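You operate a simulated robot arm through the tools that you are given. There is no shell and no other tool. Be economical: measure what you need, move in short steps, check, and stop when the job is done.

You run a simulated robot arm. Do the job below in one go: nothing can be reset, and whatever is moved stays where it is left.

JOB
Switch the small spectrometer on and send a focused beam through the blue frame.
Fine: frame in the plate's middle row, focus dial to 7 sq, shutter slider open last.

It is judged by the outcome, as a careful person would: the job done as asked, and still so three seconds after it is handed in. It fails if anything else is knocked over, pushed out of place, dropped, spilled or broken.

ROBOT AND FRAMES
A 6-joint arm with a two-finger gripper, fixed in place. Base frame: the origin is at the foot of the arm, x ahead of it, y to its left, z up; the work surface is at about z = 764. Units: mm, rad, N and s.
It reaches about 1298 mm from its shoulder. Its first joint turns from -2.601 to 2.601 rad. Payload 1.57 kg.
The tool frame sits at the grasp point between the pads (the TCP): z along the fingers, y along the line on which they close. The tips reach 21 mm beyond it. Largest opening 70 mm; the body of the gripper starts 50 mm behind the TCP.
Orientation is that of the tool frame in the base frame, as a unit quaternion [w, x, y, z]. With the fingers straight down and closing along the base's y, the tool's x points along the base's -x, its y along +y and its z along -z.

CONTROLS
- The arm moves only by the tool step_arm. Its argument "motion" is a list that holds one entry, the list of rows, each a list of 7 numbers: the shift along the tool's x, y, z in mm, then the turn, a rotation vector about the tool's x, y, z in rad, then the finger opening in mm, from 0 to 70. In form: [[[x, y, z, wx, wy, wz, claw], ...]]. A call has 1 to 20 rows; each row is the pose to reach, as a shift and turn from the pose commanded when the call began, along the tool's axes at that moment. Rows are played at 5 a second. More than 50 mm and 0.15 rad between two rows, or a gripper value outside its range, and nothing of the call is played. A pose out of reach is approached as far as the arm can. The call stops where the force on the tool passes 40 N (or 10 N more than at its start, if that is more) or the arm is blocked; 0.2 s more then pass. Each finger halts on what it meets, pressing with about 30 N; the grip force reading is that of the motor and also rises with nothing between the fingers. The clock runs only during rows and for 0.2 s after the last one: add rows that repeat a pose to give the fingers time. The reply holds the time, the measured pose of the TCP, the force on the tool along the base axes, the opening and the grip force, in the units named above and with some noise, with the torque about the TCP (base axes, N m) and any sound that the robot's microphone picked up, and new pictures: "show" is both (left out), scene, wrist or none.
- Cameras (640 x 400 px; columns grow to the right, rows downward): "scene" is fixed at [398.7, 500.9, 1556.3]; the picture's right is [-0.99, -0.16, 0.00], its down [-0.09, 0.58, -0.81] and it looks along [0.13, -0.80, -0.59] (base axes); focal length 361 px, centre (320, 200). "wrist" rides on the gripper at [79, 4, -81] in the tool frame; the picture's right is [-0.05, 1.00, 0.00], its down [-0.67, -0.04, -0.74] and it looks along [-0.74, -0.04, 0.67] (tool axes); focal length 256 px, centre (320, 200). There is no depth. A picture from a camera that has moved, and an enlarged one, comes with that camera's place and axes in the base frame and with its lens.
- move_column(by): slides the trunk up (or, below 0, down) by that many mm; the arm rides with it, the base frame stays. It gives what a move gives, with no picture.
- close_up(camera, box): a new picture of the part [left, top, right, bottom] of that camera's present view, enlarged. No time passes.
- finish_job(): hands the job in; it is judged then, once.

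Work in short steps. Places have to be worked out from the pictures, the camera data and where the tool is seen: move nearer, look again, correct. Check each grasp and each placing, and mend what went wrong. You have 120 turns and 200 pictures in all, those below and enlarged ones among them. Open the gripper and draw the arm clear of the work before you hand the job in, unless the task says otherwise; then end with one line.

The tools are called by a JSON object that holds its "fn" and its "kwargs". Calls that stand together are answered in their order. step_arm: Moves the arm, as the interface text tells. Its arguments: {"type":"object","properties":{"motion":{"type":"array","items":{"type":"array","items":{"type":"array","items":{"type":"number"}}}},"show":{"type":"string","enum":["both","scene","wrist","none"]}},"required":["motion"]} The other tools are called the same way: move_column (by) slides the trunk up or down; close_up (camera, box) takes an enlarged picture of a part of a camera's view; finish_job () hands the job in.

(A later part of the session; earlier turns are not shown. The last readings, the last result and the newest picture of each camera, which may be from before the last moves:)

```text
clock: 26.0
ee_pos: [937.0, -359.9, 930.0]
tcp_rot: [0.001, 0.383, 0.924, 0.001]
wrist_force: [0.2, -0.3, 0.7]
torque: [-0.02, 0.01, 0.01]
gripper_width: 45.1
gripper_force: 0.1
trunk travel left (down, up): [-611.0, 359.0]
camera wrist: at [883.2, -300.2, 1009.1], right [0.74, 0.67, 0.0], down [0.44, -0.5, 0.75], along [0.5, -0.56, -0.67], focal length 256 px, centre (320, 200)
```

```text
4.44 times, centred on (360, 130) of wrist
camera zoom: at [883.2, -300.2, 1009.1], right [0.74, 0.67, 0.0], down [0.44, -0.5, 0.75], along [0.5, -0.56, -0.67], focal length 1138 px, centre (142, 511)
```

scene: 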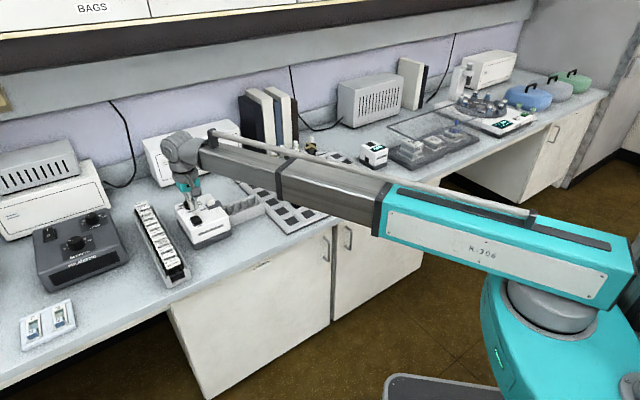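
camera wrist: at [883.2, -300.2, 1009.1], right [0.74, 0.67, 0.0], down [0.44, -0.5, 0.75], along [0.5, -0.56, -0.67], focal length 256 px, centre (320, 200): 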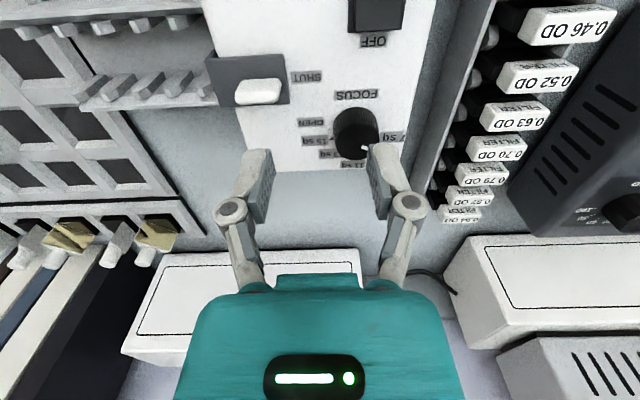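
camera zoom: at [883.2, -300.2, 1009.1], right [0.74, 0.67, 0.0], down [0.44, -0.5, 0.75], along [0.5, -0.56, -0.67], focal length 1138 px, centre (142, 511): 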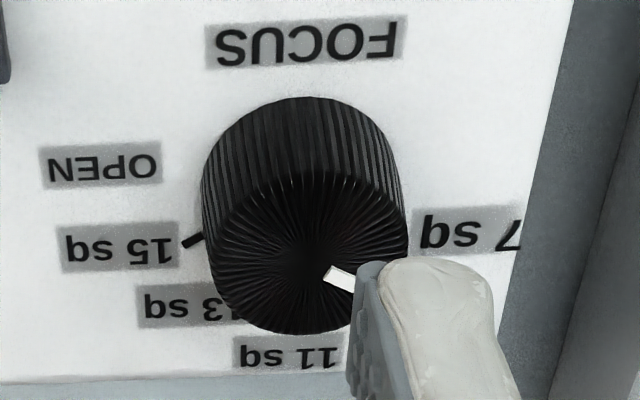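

The finger hides the tick, so I'll shift to get a clear view of the pointer.

{"fn": "step_arm", "kwargs": {"motion": [[[0, 24, 0, 0, 0, 0, 70], [0, 24, 0, 0, 0, 0, 70], [0, 24, 0, 0, 0, 0, 70]]], "show": "none"}}

{"fn": "close_up", "kwargs": {"camera": "wrist", "box": [270, 85, 390, 175]}}

```text
clock: 26.8
ee_pos: [952.4, -343.6, 929.6]
tcp_rot: [0.001, 0.383, 0.924, 0.0]
wrist_force: [0.3, -0.1, 0.3]
torque: [0.02, 0.0, -0.02]
gripper_width: 70.2
gripper_force: 0.1
trunk travel left (down, up): [-611.0, 359.0]
```

```text
4.44 times, centred on (330, 130) of wrist
camera zoom: at [899.2, -283.7, 1009.2], right [0.74, 0.67, 0.0], down [0.44, -0.5, 0.75], along [0.5, -0.55, -0.67], focal length 1138 px, centre (276, 511)
```

zoom: 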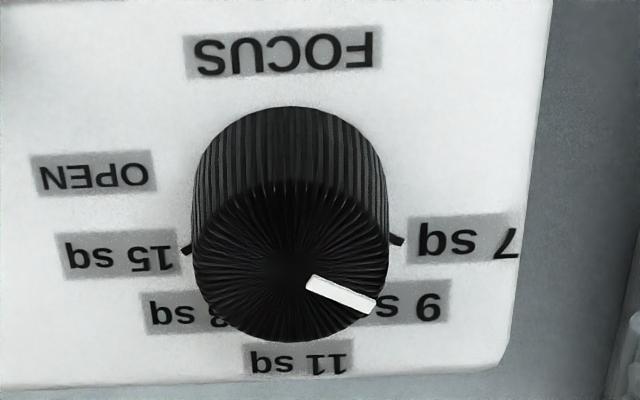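

The pointer reads 7 sq to within measurement error, and 60° lines up with the tick. Now I'll raise up and view the blue frame on the plate.

{"fn": "move_column", "kwargs": {"by": 50}}

{"fn": "step_arm", "kwargs": {"motion": [[[25, -35, 0, 0, 0, 0, 70], [50, -70, 0, 0, 0, 0, 70], [75, -105, 0, 0, 0, 0, 70], [100, -140, 0, 0, 0, 0, 70], [125, -175, 0, 0, 0, 0, 70], [150, -210, 0, 0, 0, 0, 70], [175, -245, 0, 0, 0, 0, 70], [200, -280, 0, 0, 0, 0, 70], [225, -315, 0, 0, 0, 0, 70], [249, -350, 0, 0, 0, 0, 70], [249, -350, 0, 0, 0, 0, 70]]]}}

```text
clock: 27.7
ee_pos: [952.2, -343.3, 979.0]
tcp_rot: [0.001, 0.383, 0.924, 0.0]
wrist_force: [-0.8, 0.1, 0.1]
torque: [-0.05, 0.04, 0.02]
gripper_width: 69.9
gripper_force: 0.0
trunk travel left (down, up): [-661.0, 309.0]
```

```text
clock: 30.1
ee_pos: [528.3, -417.8, 979.9]
tcp_rot: [0.002, 0.382, 0.924, 0.0]
wrist_force: [-0.9, -0.2, 0.2]
torque: [0.03, 0.0, -0.02]
gripper_width: 69.8
gripper_force: 0.0
trunk travel left (down, up): [-661.0, 309.0]
camera wrist: at [475.2, -357.4, 1059.3], right [0.74, 0.67, 0.0], down [0.44, -0.5, 0.75], along [0.5, -0.55, -0.67], focal length 256 px, centre (320, 200)
```

scene: 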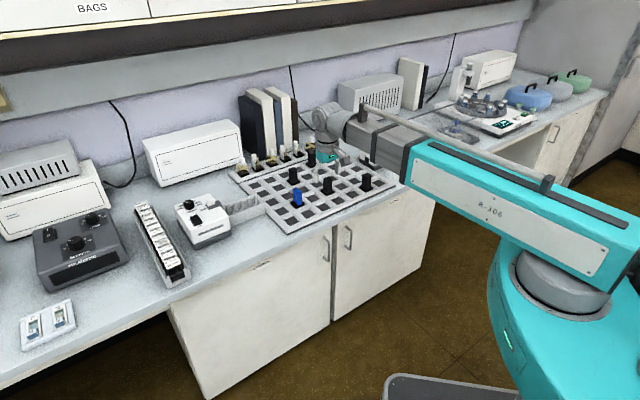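
wrist: 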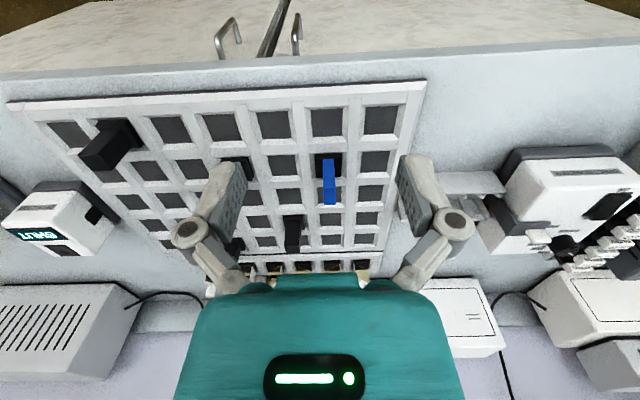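

{"fn": "close_up", "kwargs": {"camera": "wrist", "box": [230, 80, 430, 205]}}

{"fn": "close_up", "kwargs": {"camera": "scene", "box": [260, 160, 340, 210]}}

{"fn": "close_up", "kwargs": {"camera": "wrist", "box": [0, 80, 260, 280]}}

```text
3.20 times, centred on (330, 142) of wrist
camera zoom: at [475.2, -357.4, 1059.3], right [0.74, 0.67, 0.0], down [0.44, -0.5, 0.75], along [0.5, -0.55, -0.67], focal length 819 px, centre (288, 384)
```

zoom: 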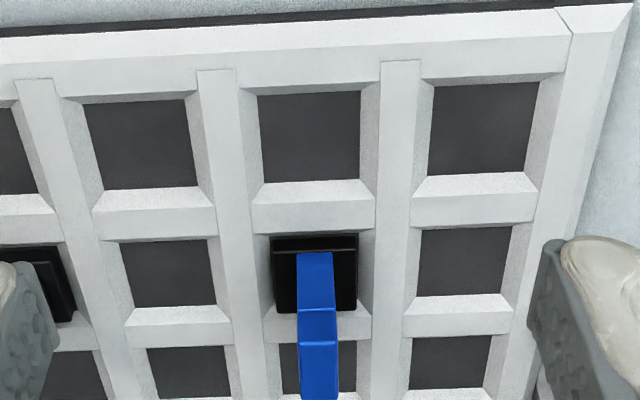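

```text
8.00 times, centred on (300, 185) of scene
camera zoom: at [398.7, 500.9, 1556.3], right [-0.99, -0.16, 0.0], down [-0.09, 0.58, -0.81], along [0.13, -0.8, -0.59], focal length 2885 px, centre (480, 320)
```

zoom: 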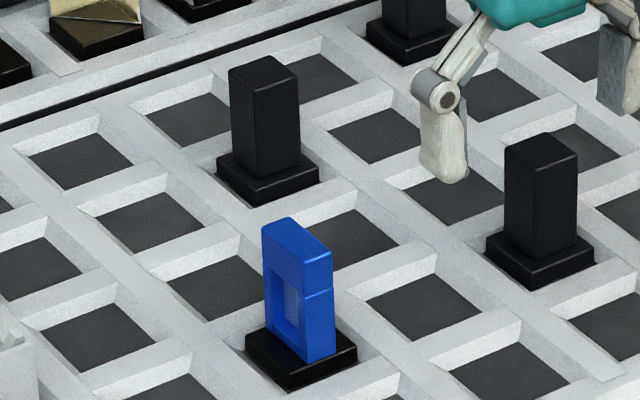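

```text
2.00 times, centred on (130, 180) of wrist
camera zoom: at [475.2, -357.4, 1059.3], right [0.74, 0.67, 0.0], down [0.44, -0.5, 0.75], along [0.5, -0.55, -0.67], focal length 512 px, centre (700, 240)
```

zoom: 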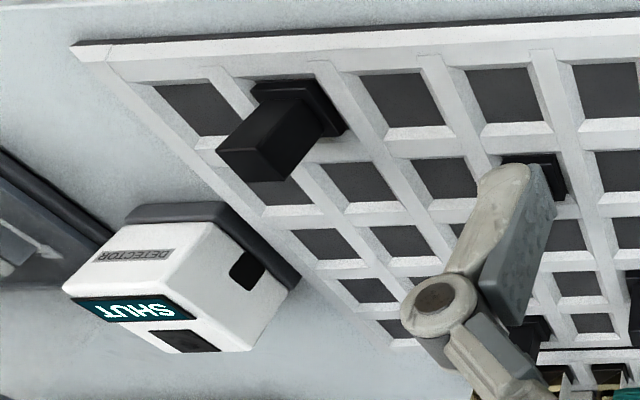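

The blue frame's window already faces along the row, and it stands in row 2, column 2. Column 1's centre is about 3 squares from the spectrometer face, so middle-row column 5 is 7 squares away and fits "7 sq" either way it is read. I'll hover over the frame to refine its position.

{"fn": "step_arm", "kwargs": {"motion": [[[-41, 1, 0, 0, 0, 0, 70], [-82, 2, 0, 0, 0, 0, 70], [-123, 4, 0, 0, 0, 0, 70], [-164, 5, 0, 0, 0, 0, 70], [-164, 5, 0, 0, 0, 0, 50], [-164, 5, 0, 0, 0, 0, 50]]], "show": "none"}}

{"fn": "move_column", "kwargs": {"by": -80}}

{"fn": "close_up", "kwargs": {"camera": "wrist", "box": [0, 0, 640, 400]}}

{"fn": "close_up", "kwargs": {"camera": "wrist", "box": [240, 80, 400, 180]}}

{"fn": "close_up", "kwargs": {"camera": "scene", "box": [250, 150, 346, 210]}}

```text
clock: 31.5
ee_pos: [647.6, -525.7, 980.4]
tcp_rot: [0.002, 0.382, 0.924, 0.0]
wrist_force: [-1.0, 0.0, 0.0]
torque: [0.04, 0.01, 0.0]
gripper_width: 49.9
gripper_force: 0.1
trunk travel left (down, up): [-661.0, 309.0]
```

```text
clock: 32.7
ee_pos: [647.8, -524.8, 898.5]
tcp_rot: [0.001, 0.382, 0.924, 0.001]
wrist_force: [-0.5, -0.6, 0.2]
torque: [-0.02, -0.01, 0.0]
gripper_width: 50.1
gripper_force: 0.0
trunk travel left (down, up): [-581.0, 389.0]
```

```text
1.00 times, centred on (320, 200) of wrist (not enlarged: the box is as wide or as high as the picture)
camera zoom: at [594.1, -466.3, 979.3], right [0.74, 0.67, 0.0], down [0.44, -0.5, 0.75], along [0.5, -0.55, -0.67], focal length 256 px, centre (320, 200)
```

zoom: 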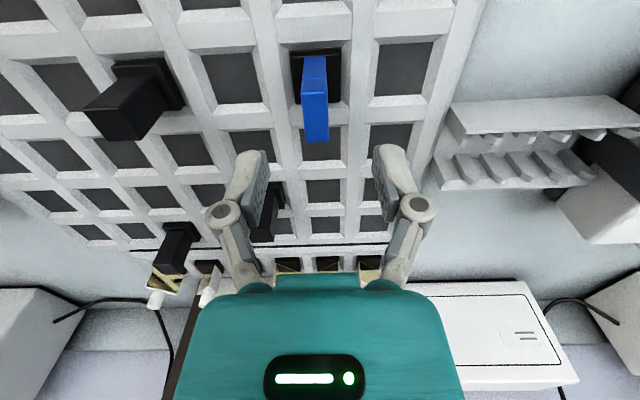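

```text
4.00 times, centred on (320, 130) of wrist
camera zoom: at [594.1, -466.3, 979.3], right [0.74, 0.67, 0.0], down [0.44, -0.5, 0.75], along [0.5, -0.55, -0.67], focal length 1024 px, centre (320, 480)
```

zoom: 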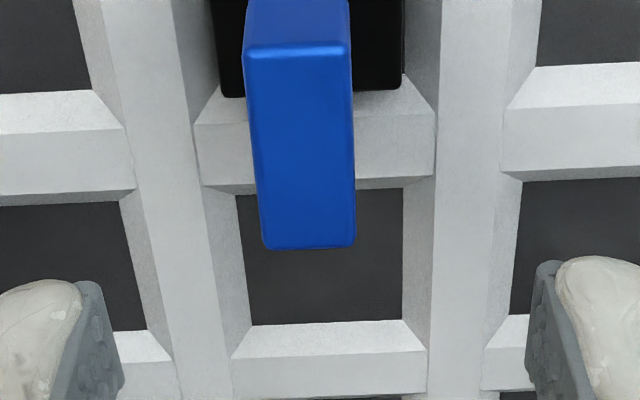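

```text
6.67 times, centred on (298, 180) of scene
camera zoom: at [398.7, 500.9, 1556.3], right [-0.99, -0.16, 0.0], down [-0.09, 0.58, -0.81], along [0.13, -0.8, -0.59], focal length 2404 px, centre (467, 333)
```

zoom: 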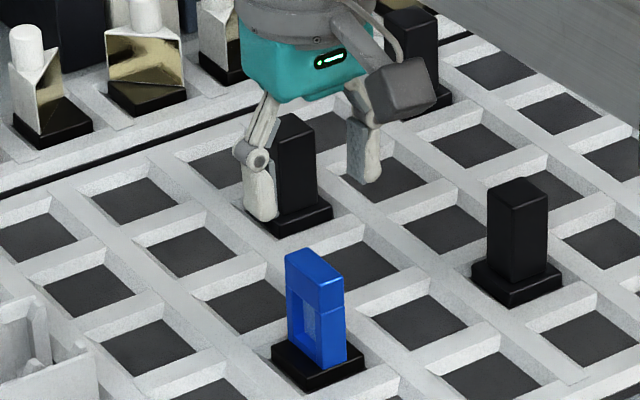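

The frame's top is at about (649.5,-530, z 833), roughly 16 mm thick and 32 mm deep, and the plate axes match the tool axes. I'll correct the offset, then lower.

{"fn": "step_arm", "kwargs": {"motion": [[[-5, -3, 0, 0, 0, 0, 50], [-5, -3, 0, 0, 0, 0, 50]]], "show": "none"}}

{"fn": "move_column", "kwargs": {"by": -50}}

{"fn": "close_up", "kwargs": {"camera": "wrist", "box": [220, 80, 420, 205]}}

{"fn": "close_up", "kwargs": {"camera": "scene", "box": [250, 150, 346, 210]}}

```text
clock: 33.3
ee_pos: [649.2, -530.7, 898.5]
tcp_rot: [0.001, 0.383, 0.924, 0.001]
wrist_force: [-0.1, -0.4, 0.5]
torque: [0.02, 0.02, 0.01]
gripper_width: 50.1
gripper_force: 0.1
trunk travel left (down, up): [-581.0, 389.0]
```

```text
clock: 34.2
ee_pos: [648.8, -531.6, 850.4]
tcp_rot: [0.002, 0.382, 0.924, 0.001]
wrist_force: [0.8, 0.2, 0.0]
torque: [-0.01, 0.02, 0.02]
gripper_width: 50.0
gripper_force: 0.1
trunk travel left (down, up): [-531.0, 439.0]
```

```text
3.20 times, centred on (320, 142) of wrist
camera zoom: at [595.5, -471.7, 929.2], right [0.74, 0.67, 0.0], down [0.44, -0.5, 0.75], along [0.5, -0.55, -0.67], focal length 819 px, centre (320, 384)
```

zoom: 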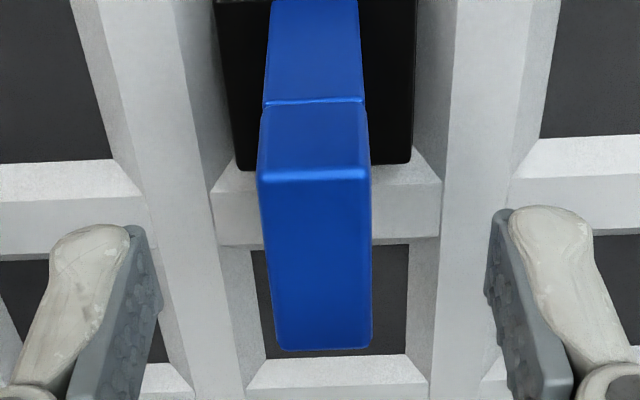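

```text
6.67 times, centred on (298, 180) of scene
camera zoom: at [398.7, 500.9, 1556.3], right [-0.99, -0.16, 0.0], down [-0.09, 0.58, -0.81], along [0.13, -0.8, -0.59], focal length 2404 px, centre (467, 333)
```

zoom: 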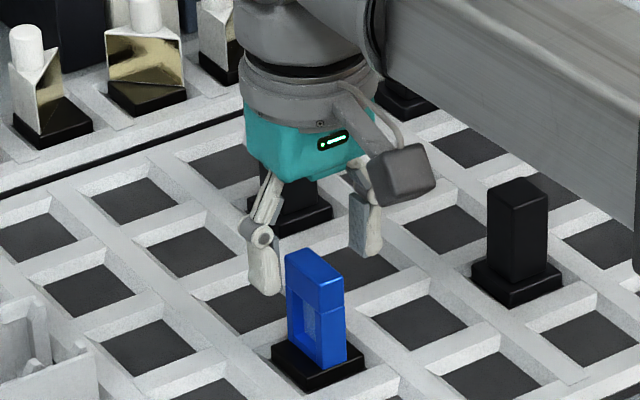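

Alignment is good. I'll lower to the grip height, TCP about 816, and close on the frame.

{"fn": "move_column", "kwargs": {"by": -35}}

{"fn": "step_arm", "kwargs": {"motion": [[[0, 0, 0, 0, 0, 0, 12], [0, 0, 0, 0, 0, 0, 12], [0, 0, 0, 0, 0, 0, 12], [0, 0, 0, 0, 0, 0, 12]]], "show": "wrist"}}

{"fn": "close_up", "kwargs": {"camera": "scene", "box": [250, 150, 346, 210]}}

```text
clock: 35.0
ee_pos: [649.3, -530.9, 813.9]
tcp_rot: [0.003, 0.383, 0.924, 0.0]
wrist_force: [-0.3, 1.4, -0.3]
torque: [0.0, -0.01, -0.02]
gripper_width: 49.9
gripper_force: 0.0
trunk travel left (down, up): [-496.0, 474.0]
```

```text
clock: 36.0
ee_pos: [648.3, -532.2, 813.7]
tcp_rot: [0.001, 0.383, 0.924, 0.0]
wrist_force: [-0.5, 0.6, 2.2]
torque: [-0.01, -0.01, 0.0]
gripper_width: 15.6
gripper_force: 29.9
trunk travel left (down, up): [-496.0, 474.0]
camera wrist: at [595.5, -471.7, 894.3], right [0.74, 0.67, 0.0], down [0.44, -0.5, 0.75], along [0.5, -0.55, -0.67], focal length 256 px, centre (320, 200)
```

wrist: 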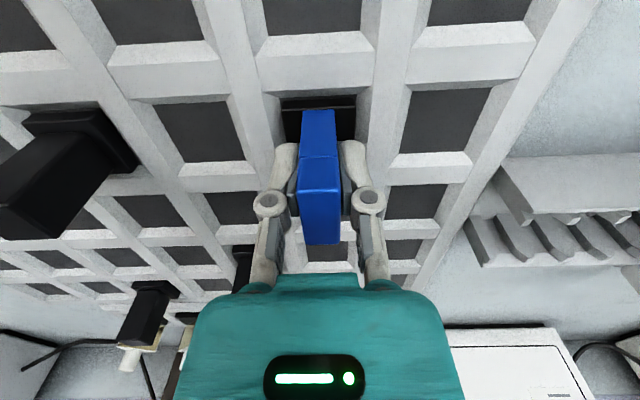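

```text
6.67 times, centred on (298, 180) of scene
camera zoom: at [398.7, 500.9, 1556.3], right [-0.99, -0.16, 0.0], down [-0.09, 0.58, -0.81], along [0.13, -0.8, -0.59], focal length 2404 px, centre (467, 333)
```

zoom: 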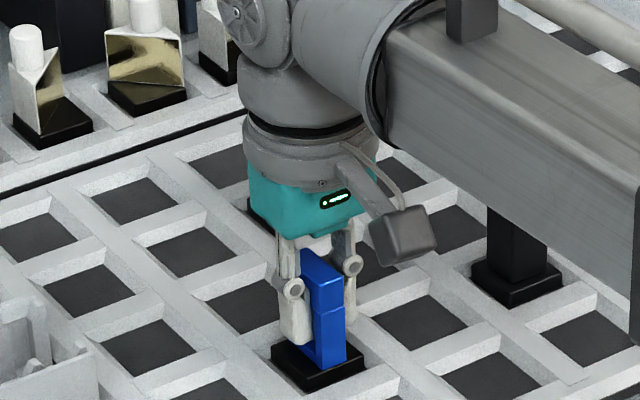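

The frame is gripped at 15.6 mm. I'll lift it clear of the posts and check that its base comes up with it.

{"fn": "move_column", "kwargs": {"by": 90}}

{"fn": "close_up", "kwargs": {"camera": "scene", "box": [250, 140, 346, 200]}}

{"fn": "close_up", "kwargs": {"camera": "wrist", "box": [0, 0, 640, 400]}}

```text
clock: 37.3
ee_pos: [649.5, -531.4, 904.9]
tcp_rot: [0.002, 0.383, 0.924, 0.001]
wrist_force: [0.2, 0.4, -0.4]
torque: [0.01, -0.01, 0.0]
gripper_width: 15.8
gripper_force: 29.8
trunk travel left (down, up): [-586.0, 384.0]
```

```text
6.67 times, centred on (298, 170) of scene
camera zoom: at [398.7, 500.9, 1556.3], right [-0.99, -0.16, 0.0], down [-0.09, 0.58, -0.81], along [0.13, -0.8, -0.59], focal length 2404 px, centre (467, 400)
```

zoom: 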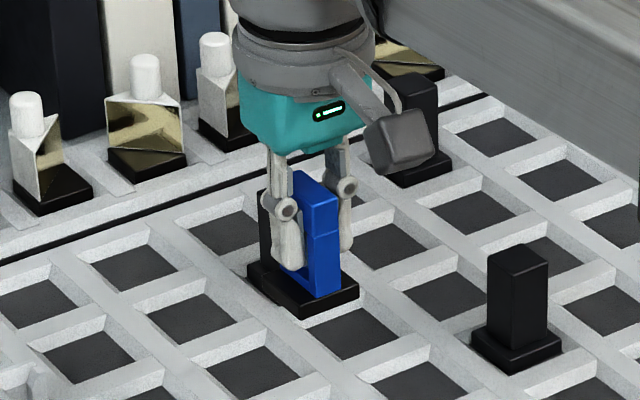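

```text
1.00 times, centred on (320, 200) of wrist (not enlarged: the box is as wide or as high as the picture)
camera zoom: at [595.7, -471.8, 984.1], right [0.74, 0.67, 0.0], down [0.44, -0.5, 0.75], along [0.5, -0.55, -0.67], focal length 256 px, centre (320, 200)
```

zoom: 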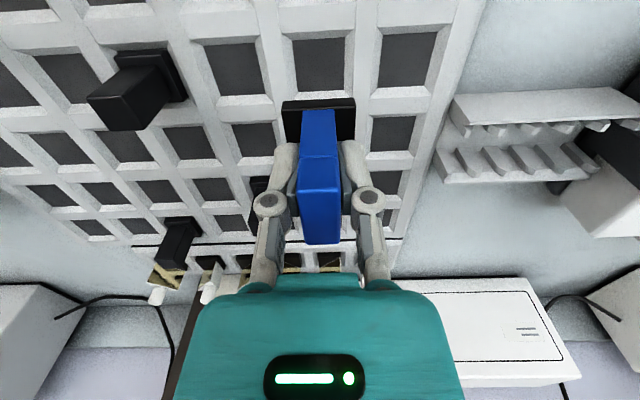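

The frame came up cleanly with its base. The pitch measures about 67 mm, so I'll go one row back and three columns along to middle-row column 5, then check the fit from above.

{"fn": "step_arm", "kwargs": {"motion": [[[-34, 0, 0, 0, 0, 0, 12], [-67, 0, 0, 0, 0, 0, 12], [-67, -40, 0, 0, 0, 0, 12], [-67, -80, 0, 0, 0, 0, 12], [-67, -120, 0, 0, 0, 0, 12], [-67, -160, 0, 0, 0, 0, 12], [-67, -201, 0, 0, 0, 0, 12], [-67, -201, 0, 0, 0, 0, 12]]]}}

{"fn": "close_up", "kwargs": {"camera": "scene", "box": [280, 130, 376, 190]}}

{"fn": "close_up", "kwargs": {"camera": "wrist", "box": [200, 0, 440, 150]}}

```text
clock: 39.1
ee_pos: [554.5, -720.9, 903.6]
tcp_rot: [0.001, 0.382, 0.924, 0.001]
wrist_force: [0.1, 0.0, -0.3]
torque: [-0.02, -0.02, -0.03]
gripper_width: 15.6
gripper_force: 30.1
trunk travel left (down, up): [-586.0, 384.0]
camera wrist: at [501.2, -661.4, 984.1], right [0.74, 0.67, 0.0], down [0.44, -0.5, 0.75], along [0.5, -0.55, -0.67], focal length 256 px, centre (320, 200)
```

scene: 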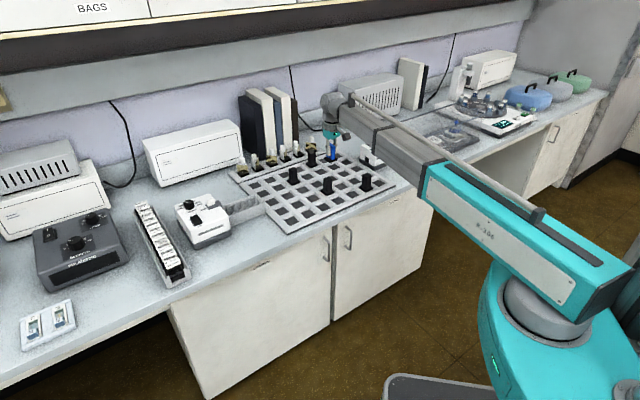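
wrist: 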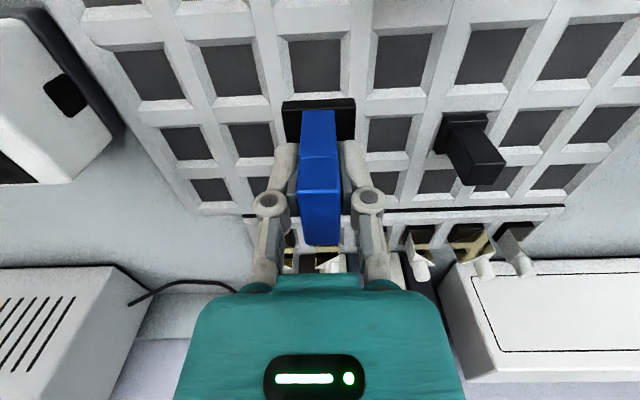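

```text
6.67 times, centred on (328, 160) of scene
camera zoom: at [398.7, 500.9, 1556.3], right [-0.99, -0.16, 0.0], down [-0.09, 0.58, -0.81], along [0.13, -0.8, -0.59], focal length 2404 px, centre (267, 467)
```

zoom: 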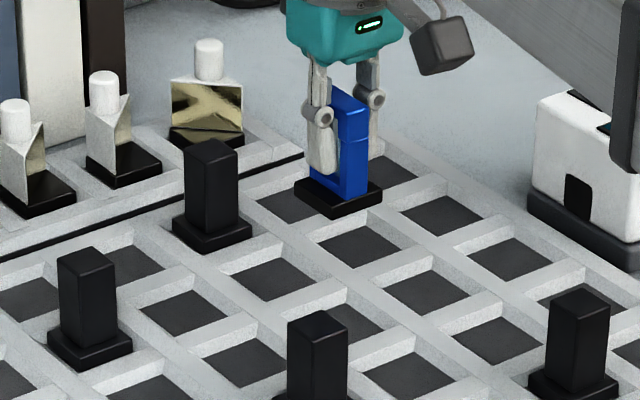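

```text
2.67 times, centred on (320, 75) of wrist
camera zoom: at [501.2, -661.4, 984.1], right [0.74, 0.67, 0.0], down [0.44, -0.5, 0.75], along [0.5, -0.55, -0.67], focal length 683 px, centre (320, 533)
```

zoom: 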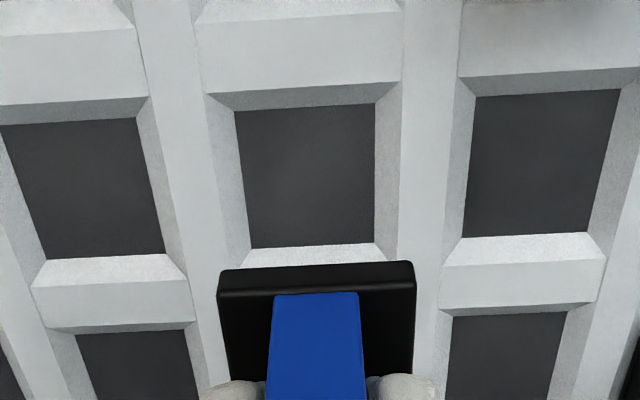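

I'm over row 3, column 5, counting 2 columns to the detector end. The cell centre appears a few mm further along and back, so I'll lower close to the plate to see the base against the cell walls.

{"fn": "move_column", "kwargs": {"by": -60}}

{"fn": "close_up", "kwargs": {"camera": "wrist", "box": [200, 0, 440, 150]}}

{"fn": "close_up", "kwargs": {"camera": "scene", "box": [300, 140, 364, 180]}}

```text
clock: 40.1
ee_pos: [555.3, -720.2, 844.4]
tcp_rot: [0.0, 0.383, 0.924, 0.0]
wrist_force: [0.6, 0.3, -0.6]
torque: [0.02, -0.01, -0.03]
gripper_width: 15.8
gripper_force: 29.9
trunk travel left (down, up): [-526.0, 444.0]
```

```text
2.67 times, centred on (320, 75) of wrist
camera zoom: at [501.4, -661.1, 924.2], right [0.74, 0.67, 0.0], down [0.44, -0.5, 0.75], along [0.5, -0.55, -0.67], focal length 683 px, centre (320, 533)
```

zoom: 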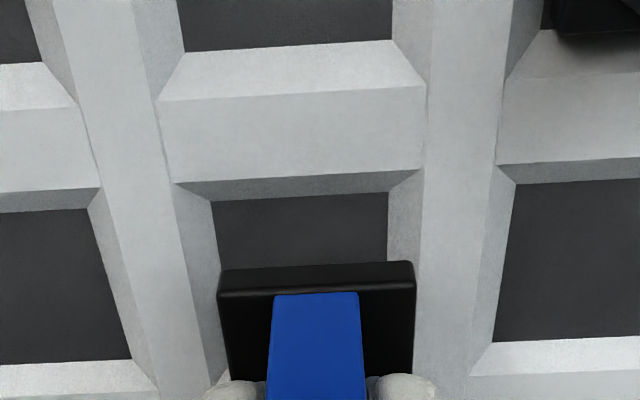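

```text
10.00 times, centred on (332, 160) of scene
camera zoom: at [398.7, 500.9, 1556.3], right [-0.99, -0.16, 0.0], down [-0.09, 0.58, -0.81], along [0.13, -0.8, -0.59], focal length 3606 px, centre (200, 600)
```

zoom: 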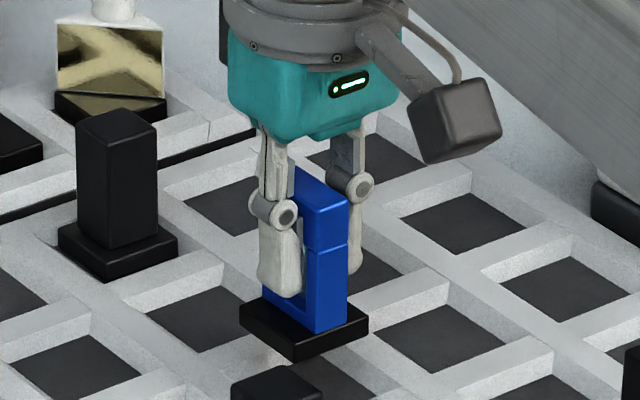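

The base is about 3.7 mm short laterally and roughly right in depth. I'll correct by -3.7 mm along and 1 mm back, then lower further.

{"fn": "step_arm", "kwargs": {"motion": [[[-1, -3.7, 0, 0, 0, 0, 12], [-1, -3.7, 0, 0, 0, 0, 12]]], "show": "none"}}

{"fn": "move_column", "kwargs": {"by": -14}}

{"fn": "close_up", "kwargs": {"camera": "wrist", "box": [200, 0, 440, 150]}}

{"fn": "close_up", "kwargs": {"camera": "scene", "box": [300, 140, 364, 180]}}

```text
clock: 40.7
ee_pos: [551.9, -724.3, 844.8]
tcp_rot: [0.001, 0.383, 0.924, 0.001]
wrist_force: [0.2, 0.0, -0.4]
torque: [0.04, 0.01, 0.04]
gripper_width: 15.6
gripper_force: 29.8
trunk travel left (down, up): [-526.0, 444.0]
```

```text
clock: 41.3
ee_pos: [553.1, -723.9, 830.7]
tcp_rot: [0.001, 0.383, 0.924, 0.001]
wrist_force: [-0.1, -0.4, -0.6]
torque: [-0.02, -0.01, 0.02]
gripper_width: 15.3
gripper_force: 30.0
trunk travel left (down, up): [-512.0, 458.0]
```

```text
2.67 times, centred on (320, 75) of wrist
camera zoom: at [498.9, -664.4, 910.1], right [0.74, 0.67, 0.0], down [0.44, -0.5, 0.75], along [0.5, -0.55, -0.67], focal length 683 px, centre (320, 533)
```

zoom: 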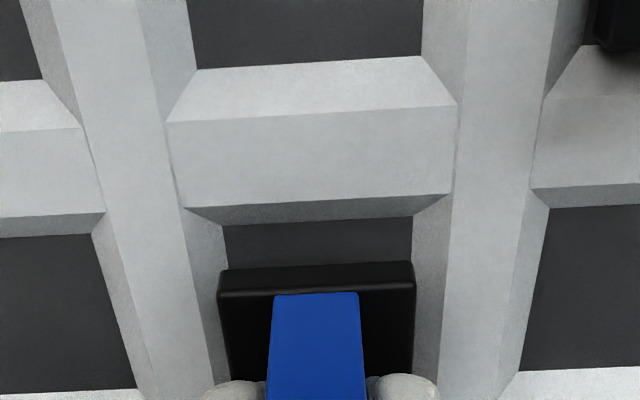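

```text
10.00 times, centred on (332, 160) of scene
camera zoom: at [398.7, 500.9, 1556.3], right [-0.99, -0.16, 0.0], down [-0.09, 0.58, -0.81], along [0.13, -0.8, -0.59], focal length 3606 px, centre (200, 600)
```

zoom: 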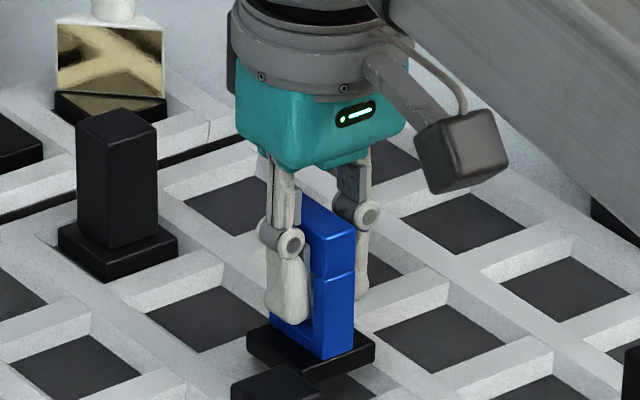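

The base and cell floor are now centred to within about 1 mm. I'll lower the rest of the way in steps and watch the force.

{"fn": "move_column", "kwargs": {"by": -11}}

{"fn": "move_column", "kwargs": {"by": -4}}

{"fn": "close_up", "kwargs": {"camera": "wrist", "box": [200, 0, 440, 150]}}

{"fn": "close_up", "kwargs": {"camera": "scene", "box": [300, 140, 364, 180]}}

```text
clock: 41.9
ee_pos: [552.1, -723.4, 820.5]
tcp_rot: [0.002, 0.382, 0.924, 0.0]
wrist_force: [0.4, 0.8, -1.0]
torque: [-0.02, -0.02, -0.01]
gripper_width: 15.6
gripper_force: 30.5
trunk travel left (down, up): [-501.0, 469.0]
```

```text
clock: 42.4
ee_pos: [552.6, -724.4, 815.6]
tcp_rot: [0.001, 0.383, 0.924, 0.0]
wrist_force: [-0.4, -0.3, -0.4]
torque: [-0.01, -0.03, -0.01]
gripper_width: 15.5
gripper_force: 29.9
trunk travel left (down, up): [-497.0, 473.0]
```

```text
2.67 times, centred on (320, 75) of wrist
camera zoom: at [498.9, -664.4, 895.2], right [0.74, 0.67, 0.0], down [0.44, -0.5, 0.75], along [0.5, -0.55, -0.67], focal length 683 px, centre (320, 533)
```

zoom: 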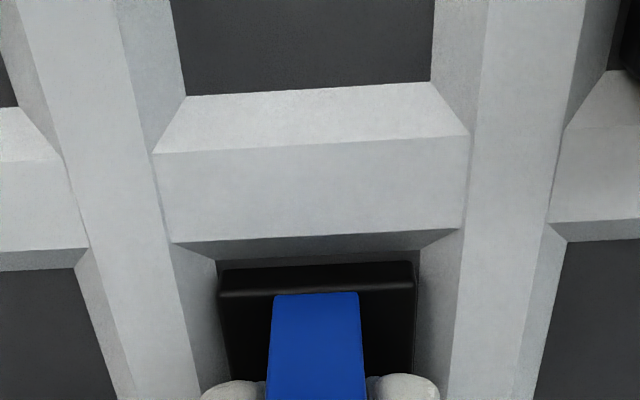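

```text
10.00 times, centred on (332, 160) of scene
camera zoom: at [398.7, 500.9, 1556.3], right [-0.99, -0.16, 0.0], down [-0.09, 0.58, -0.81], along [0.13, -0.8, -0.59], focal length 3606 px, centre (200, 600)
```

zoom: 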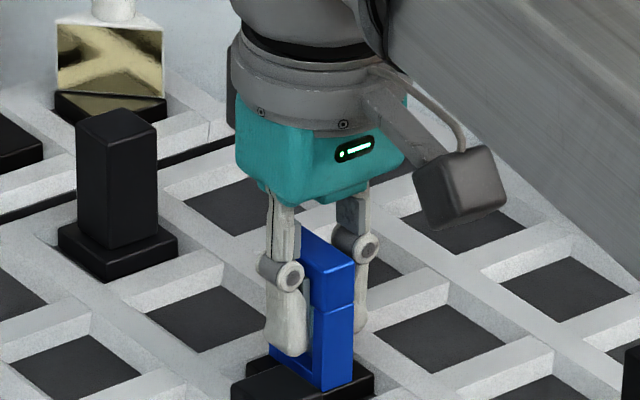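

It's inside the cell and 1–2 mm from seated. I'll lower a touch more to contact and then release.

{"fn": "move_column", "kwargs": {"by": -1.5}}

{"fn": "step_arm", "kwargs": {"motion": [[[0, 0, 0, 0, 0, 0, 25], [0, 0, 0, 0, 0, 0, 40], [0, 0, 0, 0, 0, 0, 50], [0, 0, 0, 0, 0, 0, 50]]], "show": "none"}}

{"fn": "move_column", "kwargs": {"by": 110}}

{"fn": "close_up", "kwargs": {"camera": "scene", "box": [250, 130, 410, 230]}}

{"fn": "close_up", "kwargs": {"camera": "wrist", "box": [220, 20, 420, 145]}}

```text
clock: 42.9
ee_pos: [553.0, -724.2, 815.1]
tcp_rot: [0.002, 0.383, 0.924, 0.0]
wrist_force: [2.1, -1.2, 7.4]
torque: [-0.03, -0.04, -0.01]
gripper_width: 15.5
gripper_force: 29.6
trunk travel left (down, up): [-495.0, 475.0]
```

```text
clock: 43.9
ee_pos: [552.2, -724.4, 813.9]
tcp_rot: [0.001, 0.382, 0.924, 0.001]
wrist_force: [-0.2, -0.3, 0.3]
torque: [0.02, 0.03, -0.03]
gripper_width: 50.1
gripper_force: 0.1
trunk travel left (down, up): [-495.0, 475.0]
```

```text
clock: 45.3
ee_pos: [552.1, -724.3, 924.2]
tcp_rot: [0.002, 0.383, 0.924, 0.001]
wrist_force: [-0.1, -0.3, 0.3]
torque: [-0.02, -0.03, 0.03]
gripper_width: 49.9
gripper_force: 0.1
trunk travel left (down, up): [-605.0, 365.0]
```

```text
4.00 times, centred on (330, 180) of scene
camera zoom: at [398.7, 500.9, 1556.3], right [-0.99, -0.16, 0.0], down [-0.09, 0.58, -0.81], along [0.13, -0.8, -0.59], focal length 1442 px, centre (280, 280)
```

zoom: 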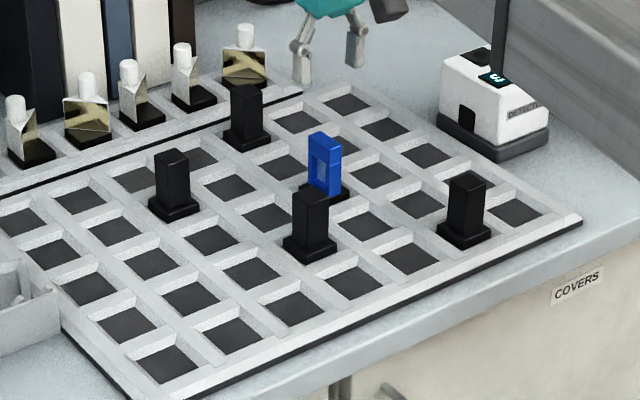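

```text
3.20 times, centred on (320, 82) of wrist
camera zoom: at [498.9, -664.4, 1003.7], right [0.74, 0.67, 0.0], down [0.44, -0.5, 0.75], along [0.5, -0.55, -0.67], focal length 819 px, centre (320, 576)
```

zoom: 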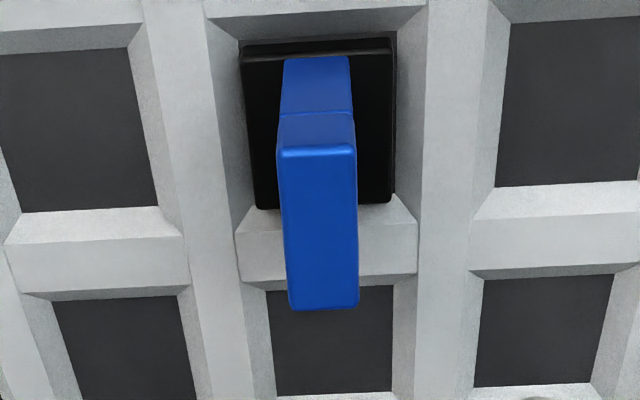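

The frame is seated in row 3, column 5 (two cells in front, two behind), with its window along the row. Last is the shutter knob, triangulated at about (904.5,-377, z 858). I'll hover over it.

{"fn": "step_arm", "kwargs": {"motion": [[[0, 41, 0, 0, 0, 0, 50], [-1, 82, 0, 0, 0, 0, 50], [-1, 124, 0, 0, 0, 0, 50], [-2, 165, 0, 0, 0, 0, 50], [-2, 206, 0, 0, 0, 0, 50], [-2, 247, 0, 0, 0, 0, 50], [-3, 289, 0, 0, 0, 0, 50], [-3, 330, 0, 0, 0, 0, 50], [-3, 371, 0, 0, 0, 0, 45], [-4, 412, 0, 0, 0, 0, 45], [-4, 454, 0, 0, 0, 0, 45], [-4, 495, 0, 0, 0, 0, 45], [-4, 495, 0, 0, 0, 0, 45]]], "show": "none"}}

{"fn": "close_up", "kwargs": {"camera": "wrist", "box": [220, 60, 420, 185]}}

{"fn": "close_up", "kwargs": {"camera": "scene", "box": [170, 175, 266, 235]}}

```text
clock: 48.1
ee_pos: [906.6, -376.4, 924.4]
tcp_rot: [0.001, 0.382, 0.924, -0.001]
wrist_force: [-0.9, 0.5, 0.3]
torque: [-0.01, -0.01, 0.0]
gripper_width: 45.1
gripper_force: 0.0
trunk travel left (down, up): [-605.0, 365.0]
```

```text
3.20 times, centred on (320, 122) of wrist
camera zoom: at [852.7, -316.4, 1003.6], right [0.74, 0.67, 0.0], down [0.44, -0.5, 0.75], along [0.5, -0.55, -0.67], focal length 819 px, centre (320, 448)
```

zoom: 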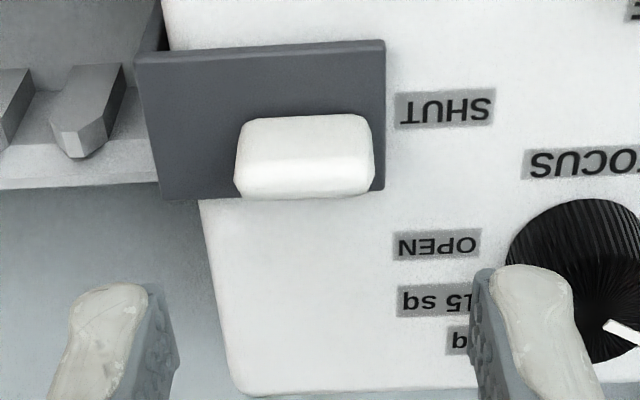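

```text
6.67 times, centred on (218, 205) of scene
camera zoom: at [398.7, 500.9, 1556.3], right [-0.99, -0.16, 0.0], down [-0.09, 0.58, -0.81], along [0.13, -0.8, -0.59], focal length 2404 px, centre (1000, 167)
```

zoom: 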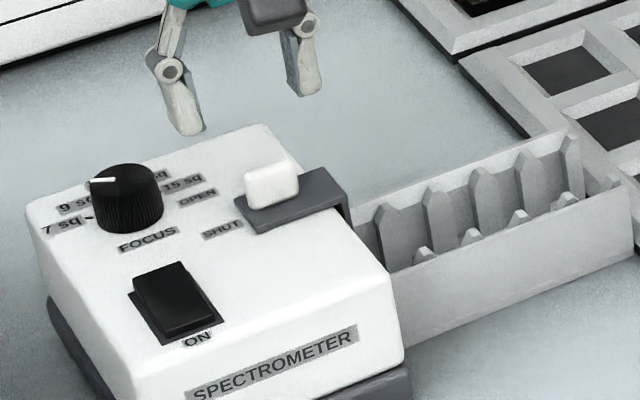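

The knob is about 26 wide × 9 deep × 14 mm tall at (905,-377), and OPEN is roughly 25–32 mm further back. I'll align and lower around it.

{"fn": "step_arm", "kwargs": {"motion": [[[-1, -2.5, 0, 0, 0, 0, 45], [-1, -2.5, 0, 0, 0, 0, 45]]], "show": "none"}}

{"fn": "move_column", "kwargs": {"by": -46}}

{"fn": "close_up", "kwargs": {"camera": "wrist", "box": [220, 80, 420, 205]}}

{"fn": "close_up", "kwargs": {"camera": "scene", "box": [170, 175, 250, 225]}}

```text
clock: 48.7
ee_pos: [904.4, -378.6, 924.8]
tcp_rot: [0.001, 0.383, 0.924, 0.001]
wrist_force: [0.7, -0.2, 0.4]
torque: [-0.04, 0.01, -0.01]
gripper_width: 45.2
gripper_force: 0.0
trunk travel left (down, up): [-605.0, 365.0]
```

```text
clock: 49.6
ee_pos: [905.4, -379.6, 877.7]
tcp_rot: [0.003, 0.383, 0.924, 0.001]
wrist_force: [-0.4, -0.2, -0.2]
torque: [0.0, -0.05, 0.02]
gripper_width: 45.0
gripper_force: 0.0
trunk travel left (down, up): [-559.0, 411.0]
```

```text
3.20 times, centred on (320, 142) of wrist
camera zoom: at [851.5, -319.5, 957.7], right [0.74, 0.67, 0.0], down [0.44, -0.5, 0.75], along [0.5, -0.55, -0.67], focal length 819 px, centre (320, 384)
```

zoom: 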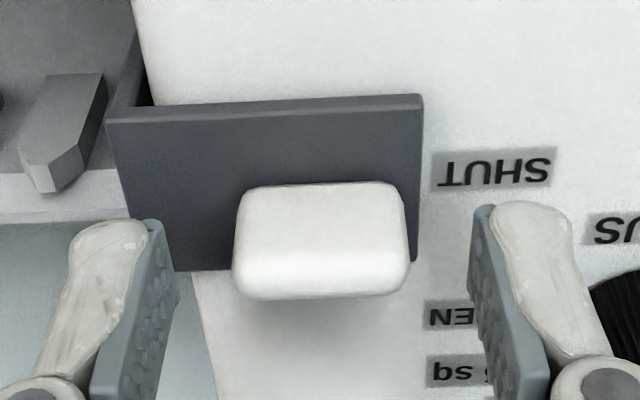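

```text
8.00 times, centred on (210, 200) of scene
camera zoom: at [398.7, 500.9, 1556.3], right [-0.99, -0.16, 0.0], down [-0.09, 0.58, -0.81], along [0.13, -0.8, -0.59], focal length 2885 px, centre (1200, 200)
```

zoom: 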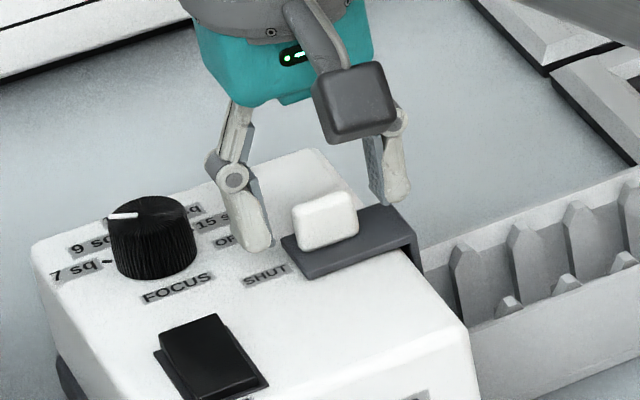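

Centred on the knob. I'll lower 5 mm more and close gently.

{"fn": "move_column", "kwargs": {"by": -5}}

{"fn": "step_arm", "kwargs": {"motion": [[[0, 0, 0, 0, 0, 0, 30], [0, 0, 0, 0, 0, 0, 22], [0, 0, 0, 0, 0, 0, 22], [0, 0, 0, 0, 0, 0, 22]]], "show": "none"}}

{"fn": "close_up", "kwargs": {"camera": "wrist", "box": [220, 80, 420, 205]}}

```text
clock: 50.1
ee_pos: [904.9, -379.3, 873.9]
tcp_rot: [0.001, 0.382, 0.924, 0.001]
wrist_force: [-0.8, -0.5, -0.1]
torque: [0.0, 0.0, -0.02]
gripper_width: 44.7
gripper_force: 0.2
trunk travel left (down, up): [-554.0, 416.0]
```

```text
clock: 51.1
ee_pos: [905.7, -379.6, 872.8]
tcp_rot: [0.003, 0.382, 0.924, 0.0]
wrist_force: [0.1, 0.5, 1.4]
torque: [0.03, 0.01, 0.0]
gripper_width: 25.6
gripper_force: 32.3
trunk travel left (down, up): [-554.0, 416.0]
```

```text
3.20 times, centred on (320, 142) of wrist
camera zoom: at [851.6, -319.4, 952.7], right [0.74, 0.67, 0.0], down [0.44, -0.49, 0.75], along [0.5, -0.55, -0.67], focal length 819 px, centre (320, 384)
```

zoom: 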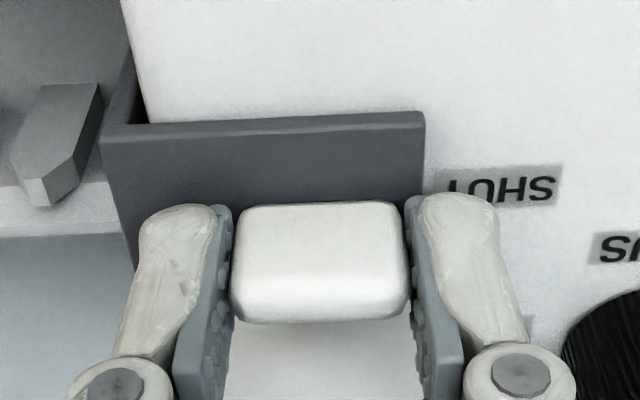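

The knob is gripped at 25.6 mm. I'll slide it back in small steps and watch the force and the detector.

{"fn": "step_arm", "kwargs": {"motion": [[[-3, 0, 0, 0, 0, 0, 22], [-6, 0, 0, 0, 0, 0, 22], [-9, 0, 0, 0, 0, 0, 22], [-12, 0, 0, 0, 0, 0, 22], [-15, 0, 0, 0, 0, 0, 22]]], "show": "none"}}

{"fn": "close_up", "kwargs": {"camera": "scene", "box": [170, 175, 250, 225]}}

{"fn": "close_up", "kwargs": {"camera": "scene", "box": [340, 130, 420, 180]}}

```text
clock: 52.4
ee_pos: [916.7, -390.6, 874.7]
tcp_rot: [0.001, 0.382, 0.924, -0.002]
wrist_force: [-1.3, -1.1, 0.8]
torque: [0.11, 0.15, 0.01]
gripper_width: 25.5
gripper_force: 31.9
trunk travel left (down, up): [-554.0, 416.0]
```

```text
8.00 times, centred on (210, 200) of scene
camera zoom: at [398.7, 500.9, 1556.3], right [-0.99, -0.16, 0.0], down [-0.09, 0.58, -0.81], along [0.13, -0.8, -0.59], focal length 2885 px, centre (1200, 200)
```

zoom: 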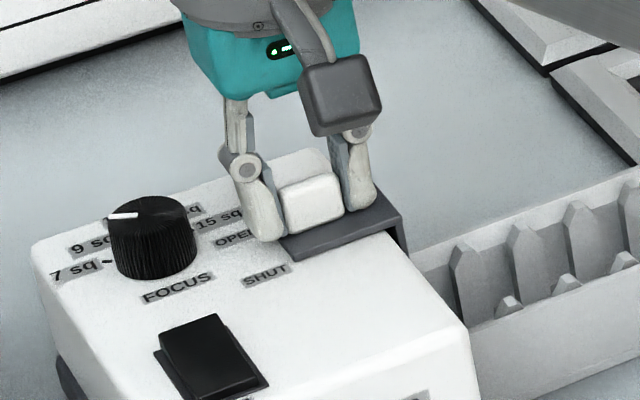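

```text
8.00 times, centred on (380, 155) of scene
camera zoom: at [398.7, 500.9, 1556.3], right [-0.99, -0.16, 0.0], down [-0.09, 0.58, -0.81], along [0.13, -0.8, -0.59], focal length 2885 px, centre (-160, 560)
```

zoom: 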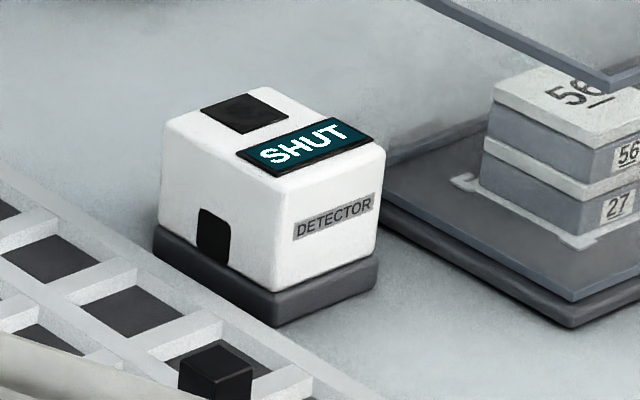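

The slider moves freely and the spectrometer hasn't shifted. I'll continue back.

{"fn": "step_arm", "kwargs": {"motion": [[[-3, 0, 0, 0, 0, 0, 22], [-6, 0, 0, 0, 0, 0, 22], [-8, 0, 0, 0, 0, 0, 22], [-10, 0, 0, 0, 0, 0, 22]]], "show": "none"}}

{"fn": "close_up", "kwargs": {"camera": "scene", "box": [170, 175, 250, 225]}}

{"fn": "close_up", "kwargs": {"camera": "scene", "box": [340, 130, 420, 180]}}

```text
clock: 53.4
ee_pos: [923.3, -396.3, 873.5]
tcp_rot: [0.001, 0.382, 0.924, 0.001]
wrist_force: [-0.8, -0.3, -0.2]
torque: [0.04, 0.08, -0.06]
gripper_width: 25.8
gripper_force: 31.9
trunk travel left (down, up): [-554.0, 416.0]
```

```text
8.00 times, centred on (210, 200) of scene
camera zoom: at [398.7, 500.9, 1556.3], right [-0.99, -0.16, 0.0], down [-0.09, 0.58, -0.81], along [0.13, -0.8, -0.59], focal length 2885 px, centre (1200, 200)
```

zoom: 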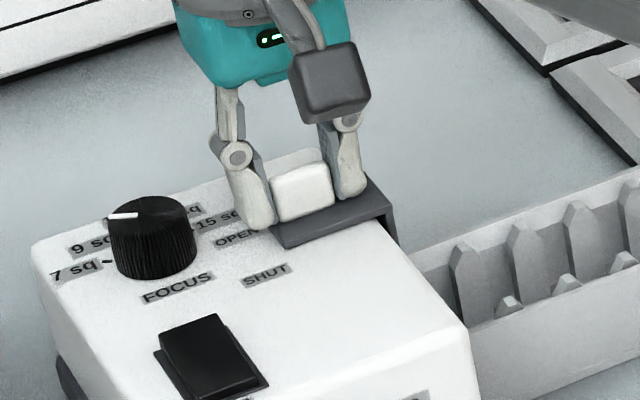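

```text
8.00 times, centred on (380, 155) of scene
camera zoom: at [398.7, 500.9, 1556.3], right [-0.99, -0.16, 0.0], down [-0.09, 0.58, -0.81], along [0.13, -0.8, -0.59], focal length 2885 px, centre (-160, 560)
```

zoom: 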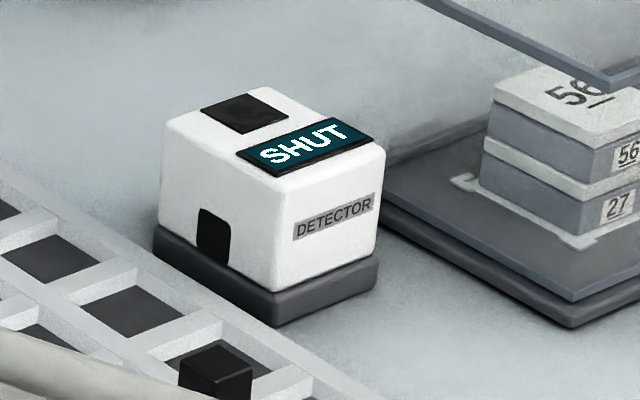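

Moved about 25 mm with no resistance, and the detector still reads SHUT. Continuing in small steps.

{"fn": "step_arm", "kwargs": {"motion": [[[-2, 0, 0, 0, 0, 0, 22], [-4, 0, 0, 0, 0, 0, 22], [-6, 0, 0, 0, 0, 0, 22]]], "show": "none"}}

{"fn": "close_up", "kwargs": {"camera": "scene", "box": [340, 130, 420, 180]}}

{"fn": "close_up", "kwargs": {"camera": "wrist", "box": [220, 60, 420, 185]}}

```text
clock: 54.1
ee_pos: [927.3, -400.7, 873.4]
tcp_rot: [0.003, 0.382, 0.924, 0.0]
wrist_force: [3.9, 3.2, 1.6]
torque: [0.24, 0.11, -0.03]
gripper_width: 25.3
gripper_force: 31.9
trunk travel left (down, up): [-554.0, 416.0]
```

```text
8.00 times, centred on (380, 155) of scene
camera zoom: at [398.7, 500.9, 1556.3], right [-0.99, -0.16, 0.0], down [-0.09, 0.58, -0.81], along [0.13, -0.8, -0.59], focal length 2885 px, centre (-160, 560)
```

zoom: 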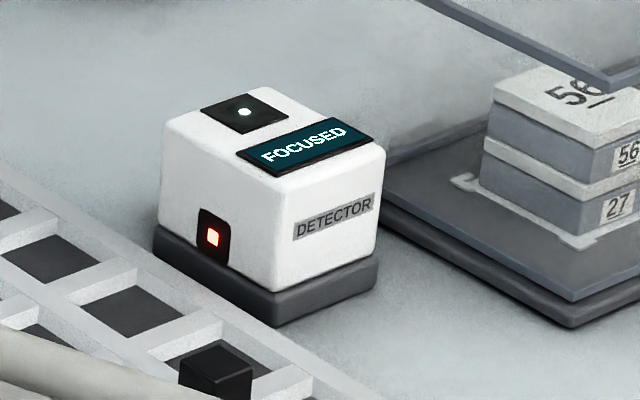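

```text
3.20 times, centred on (320, 122) of wrist
camera zoom: at [873.5, -341.5, 952.7], right [0.74, 0.67, 0.0], down [0.44, -0.5, 0.75], along [0.5, -0.55, -0.67], focal length 819 px, centre (320, 448)
```

zoom: 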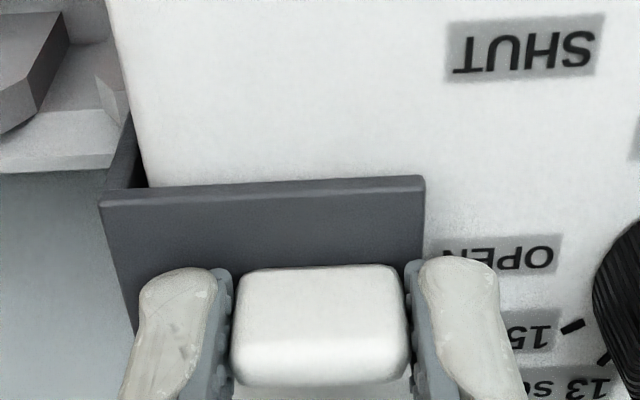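

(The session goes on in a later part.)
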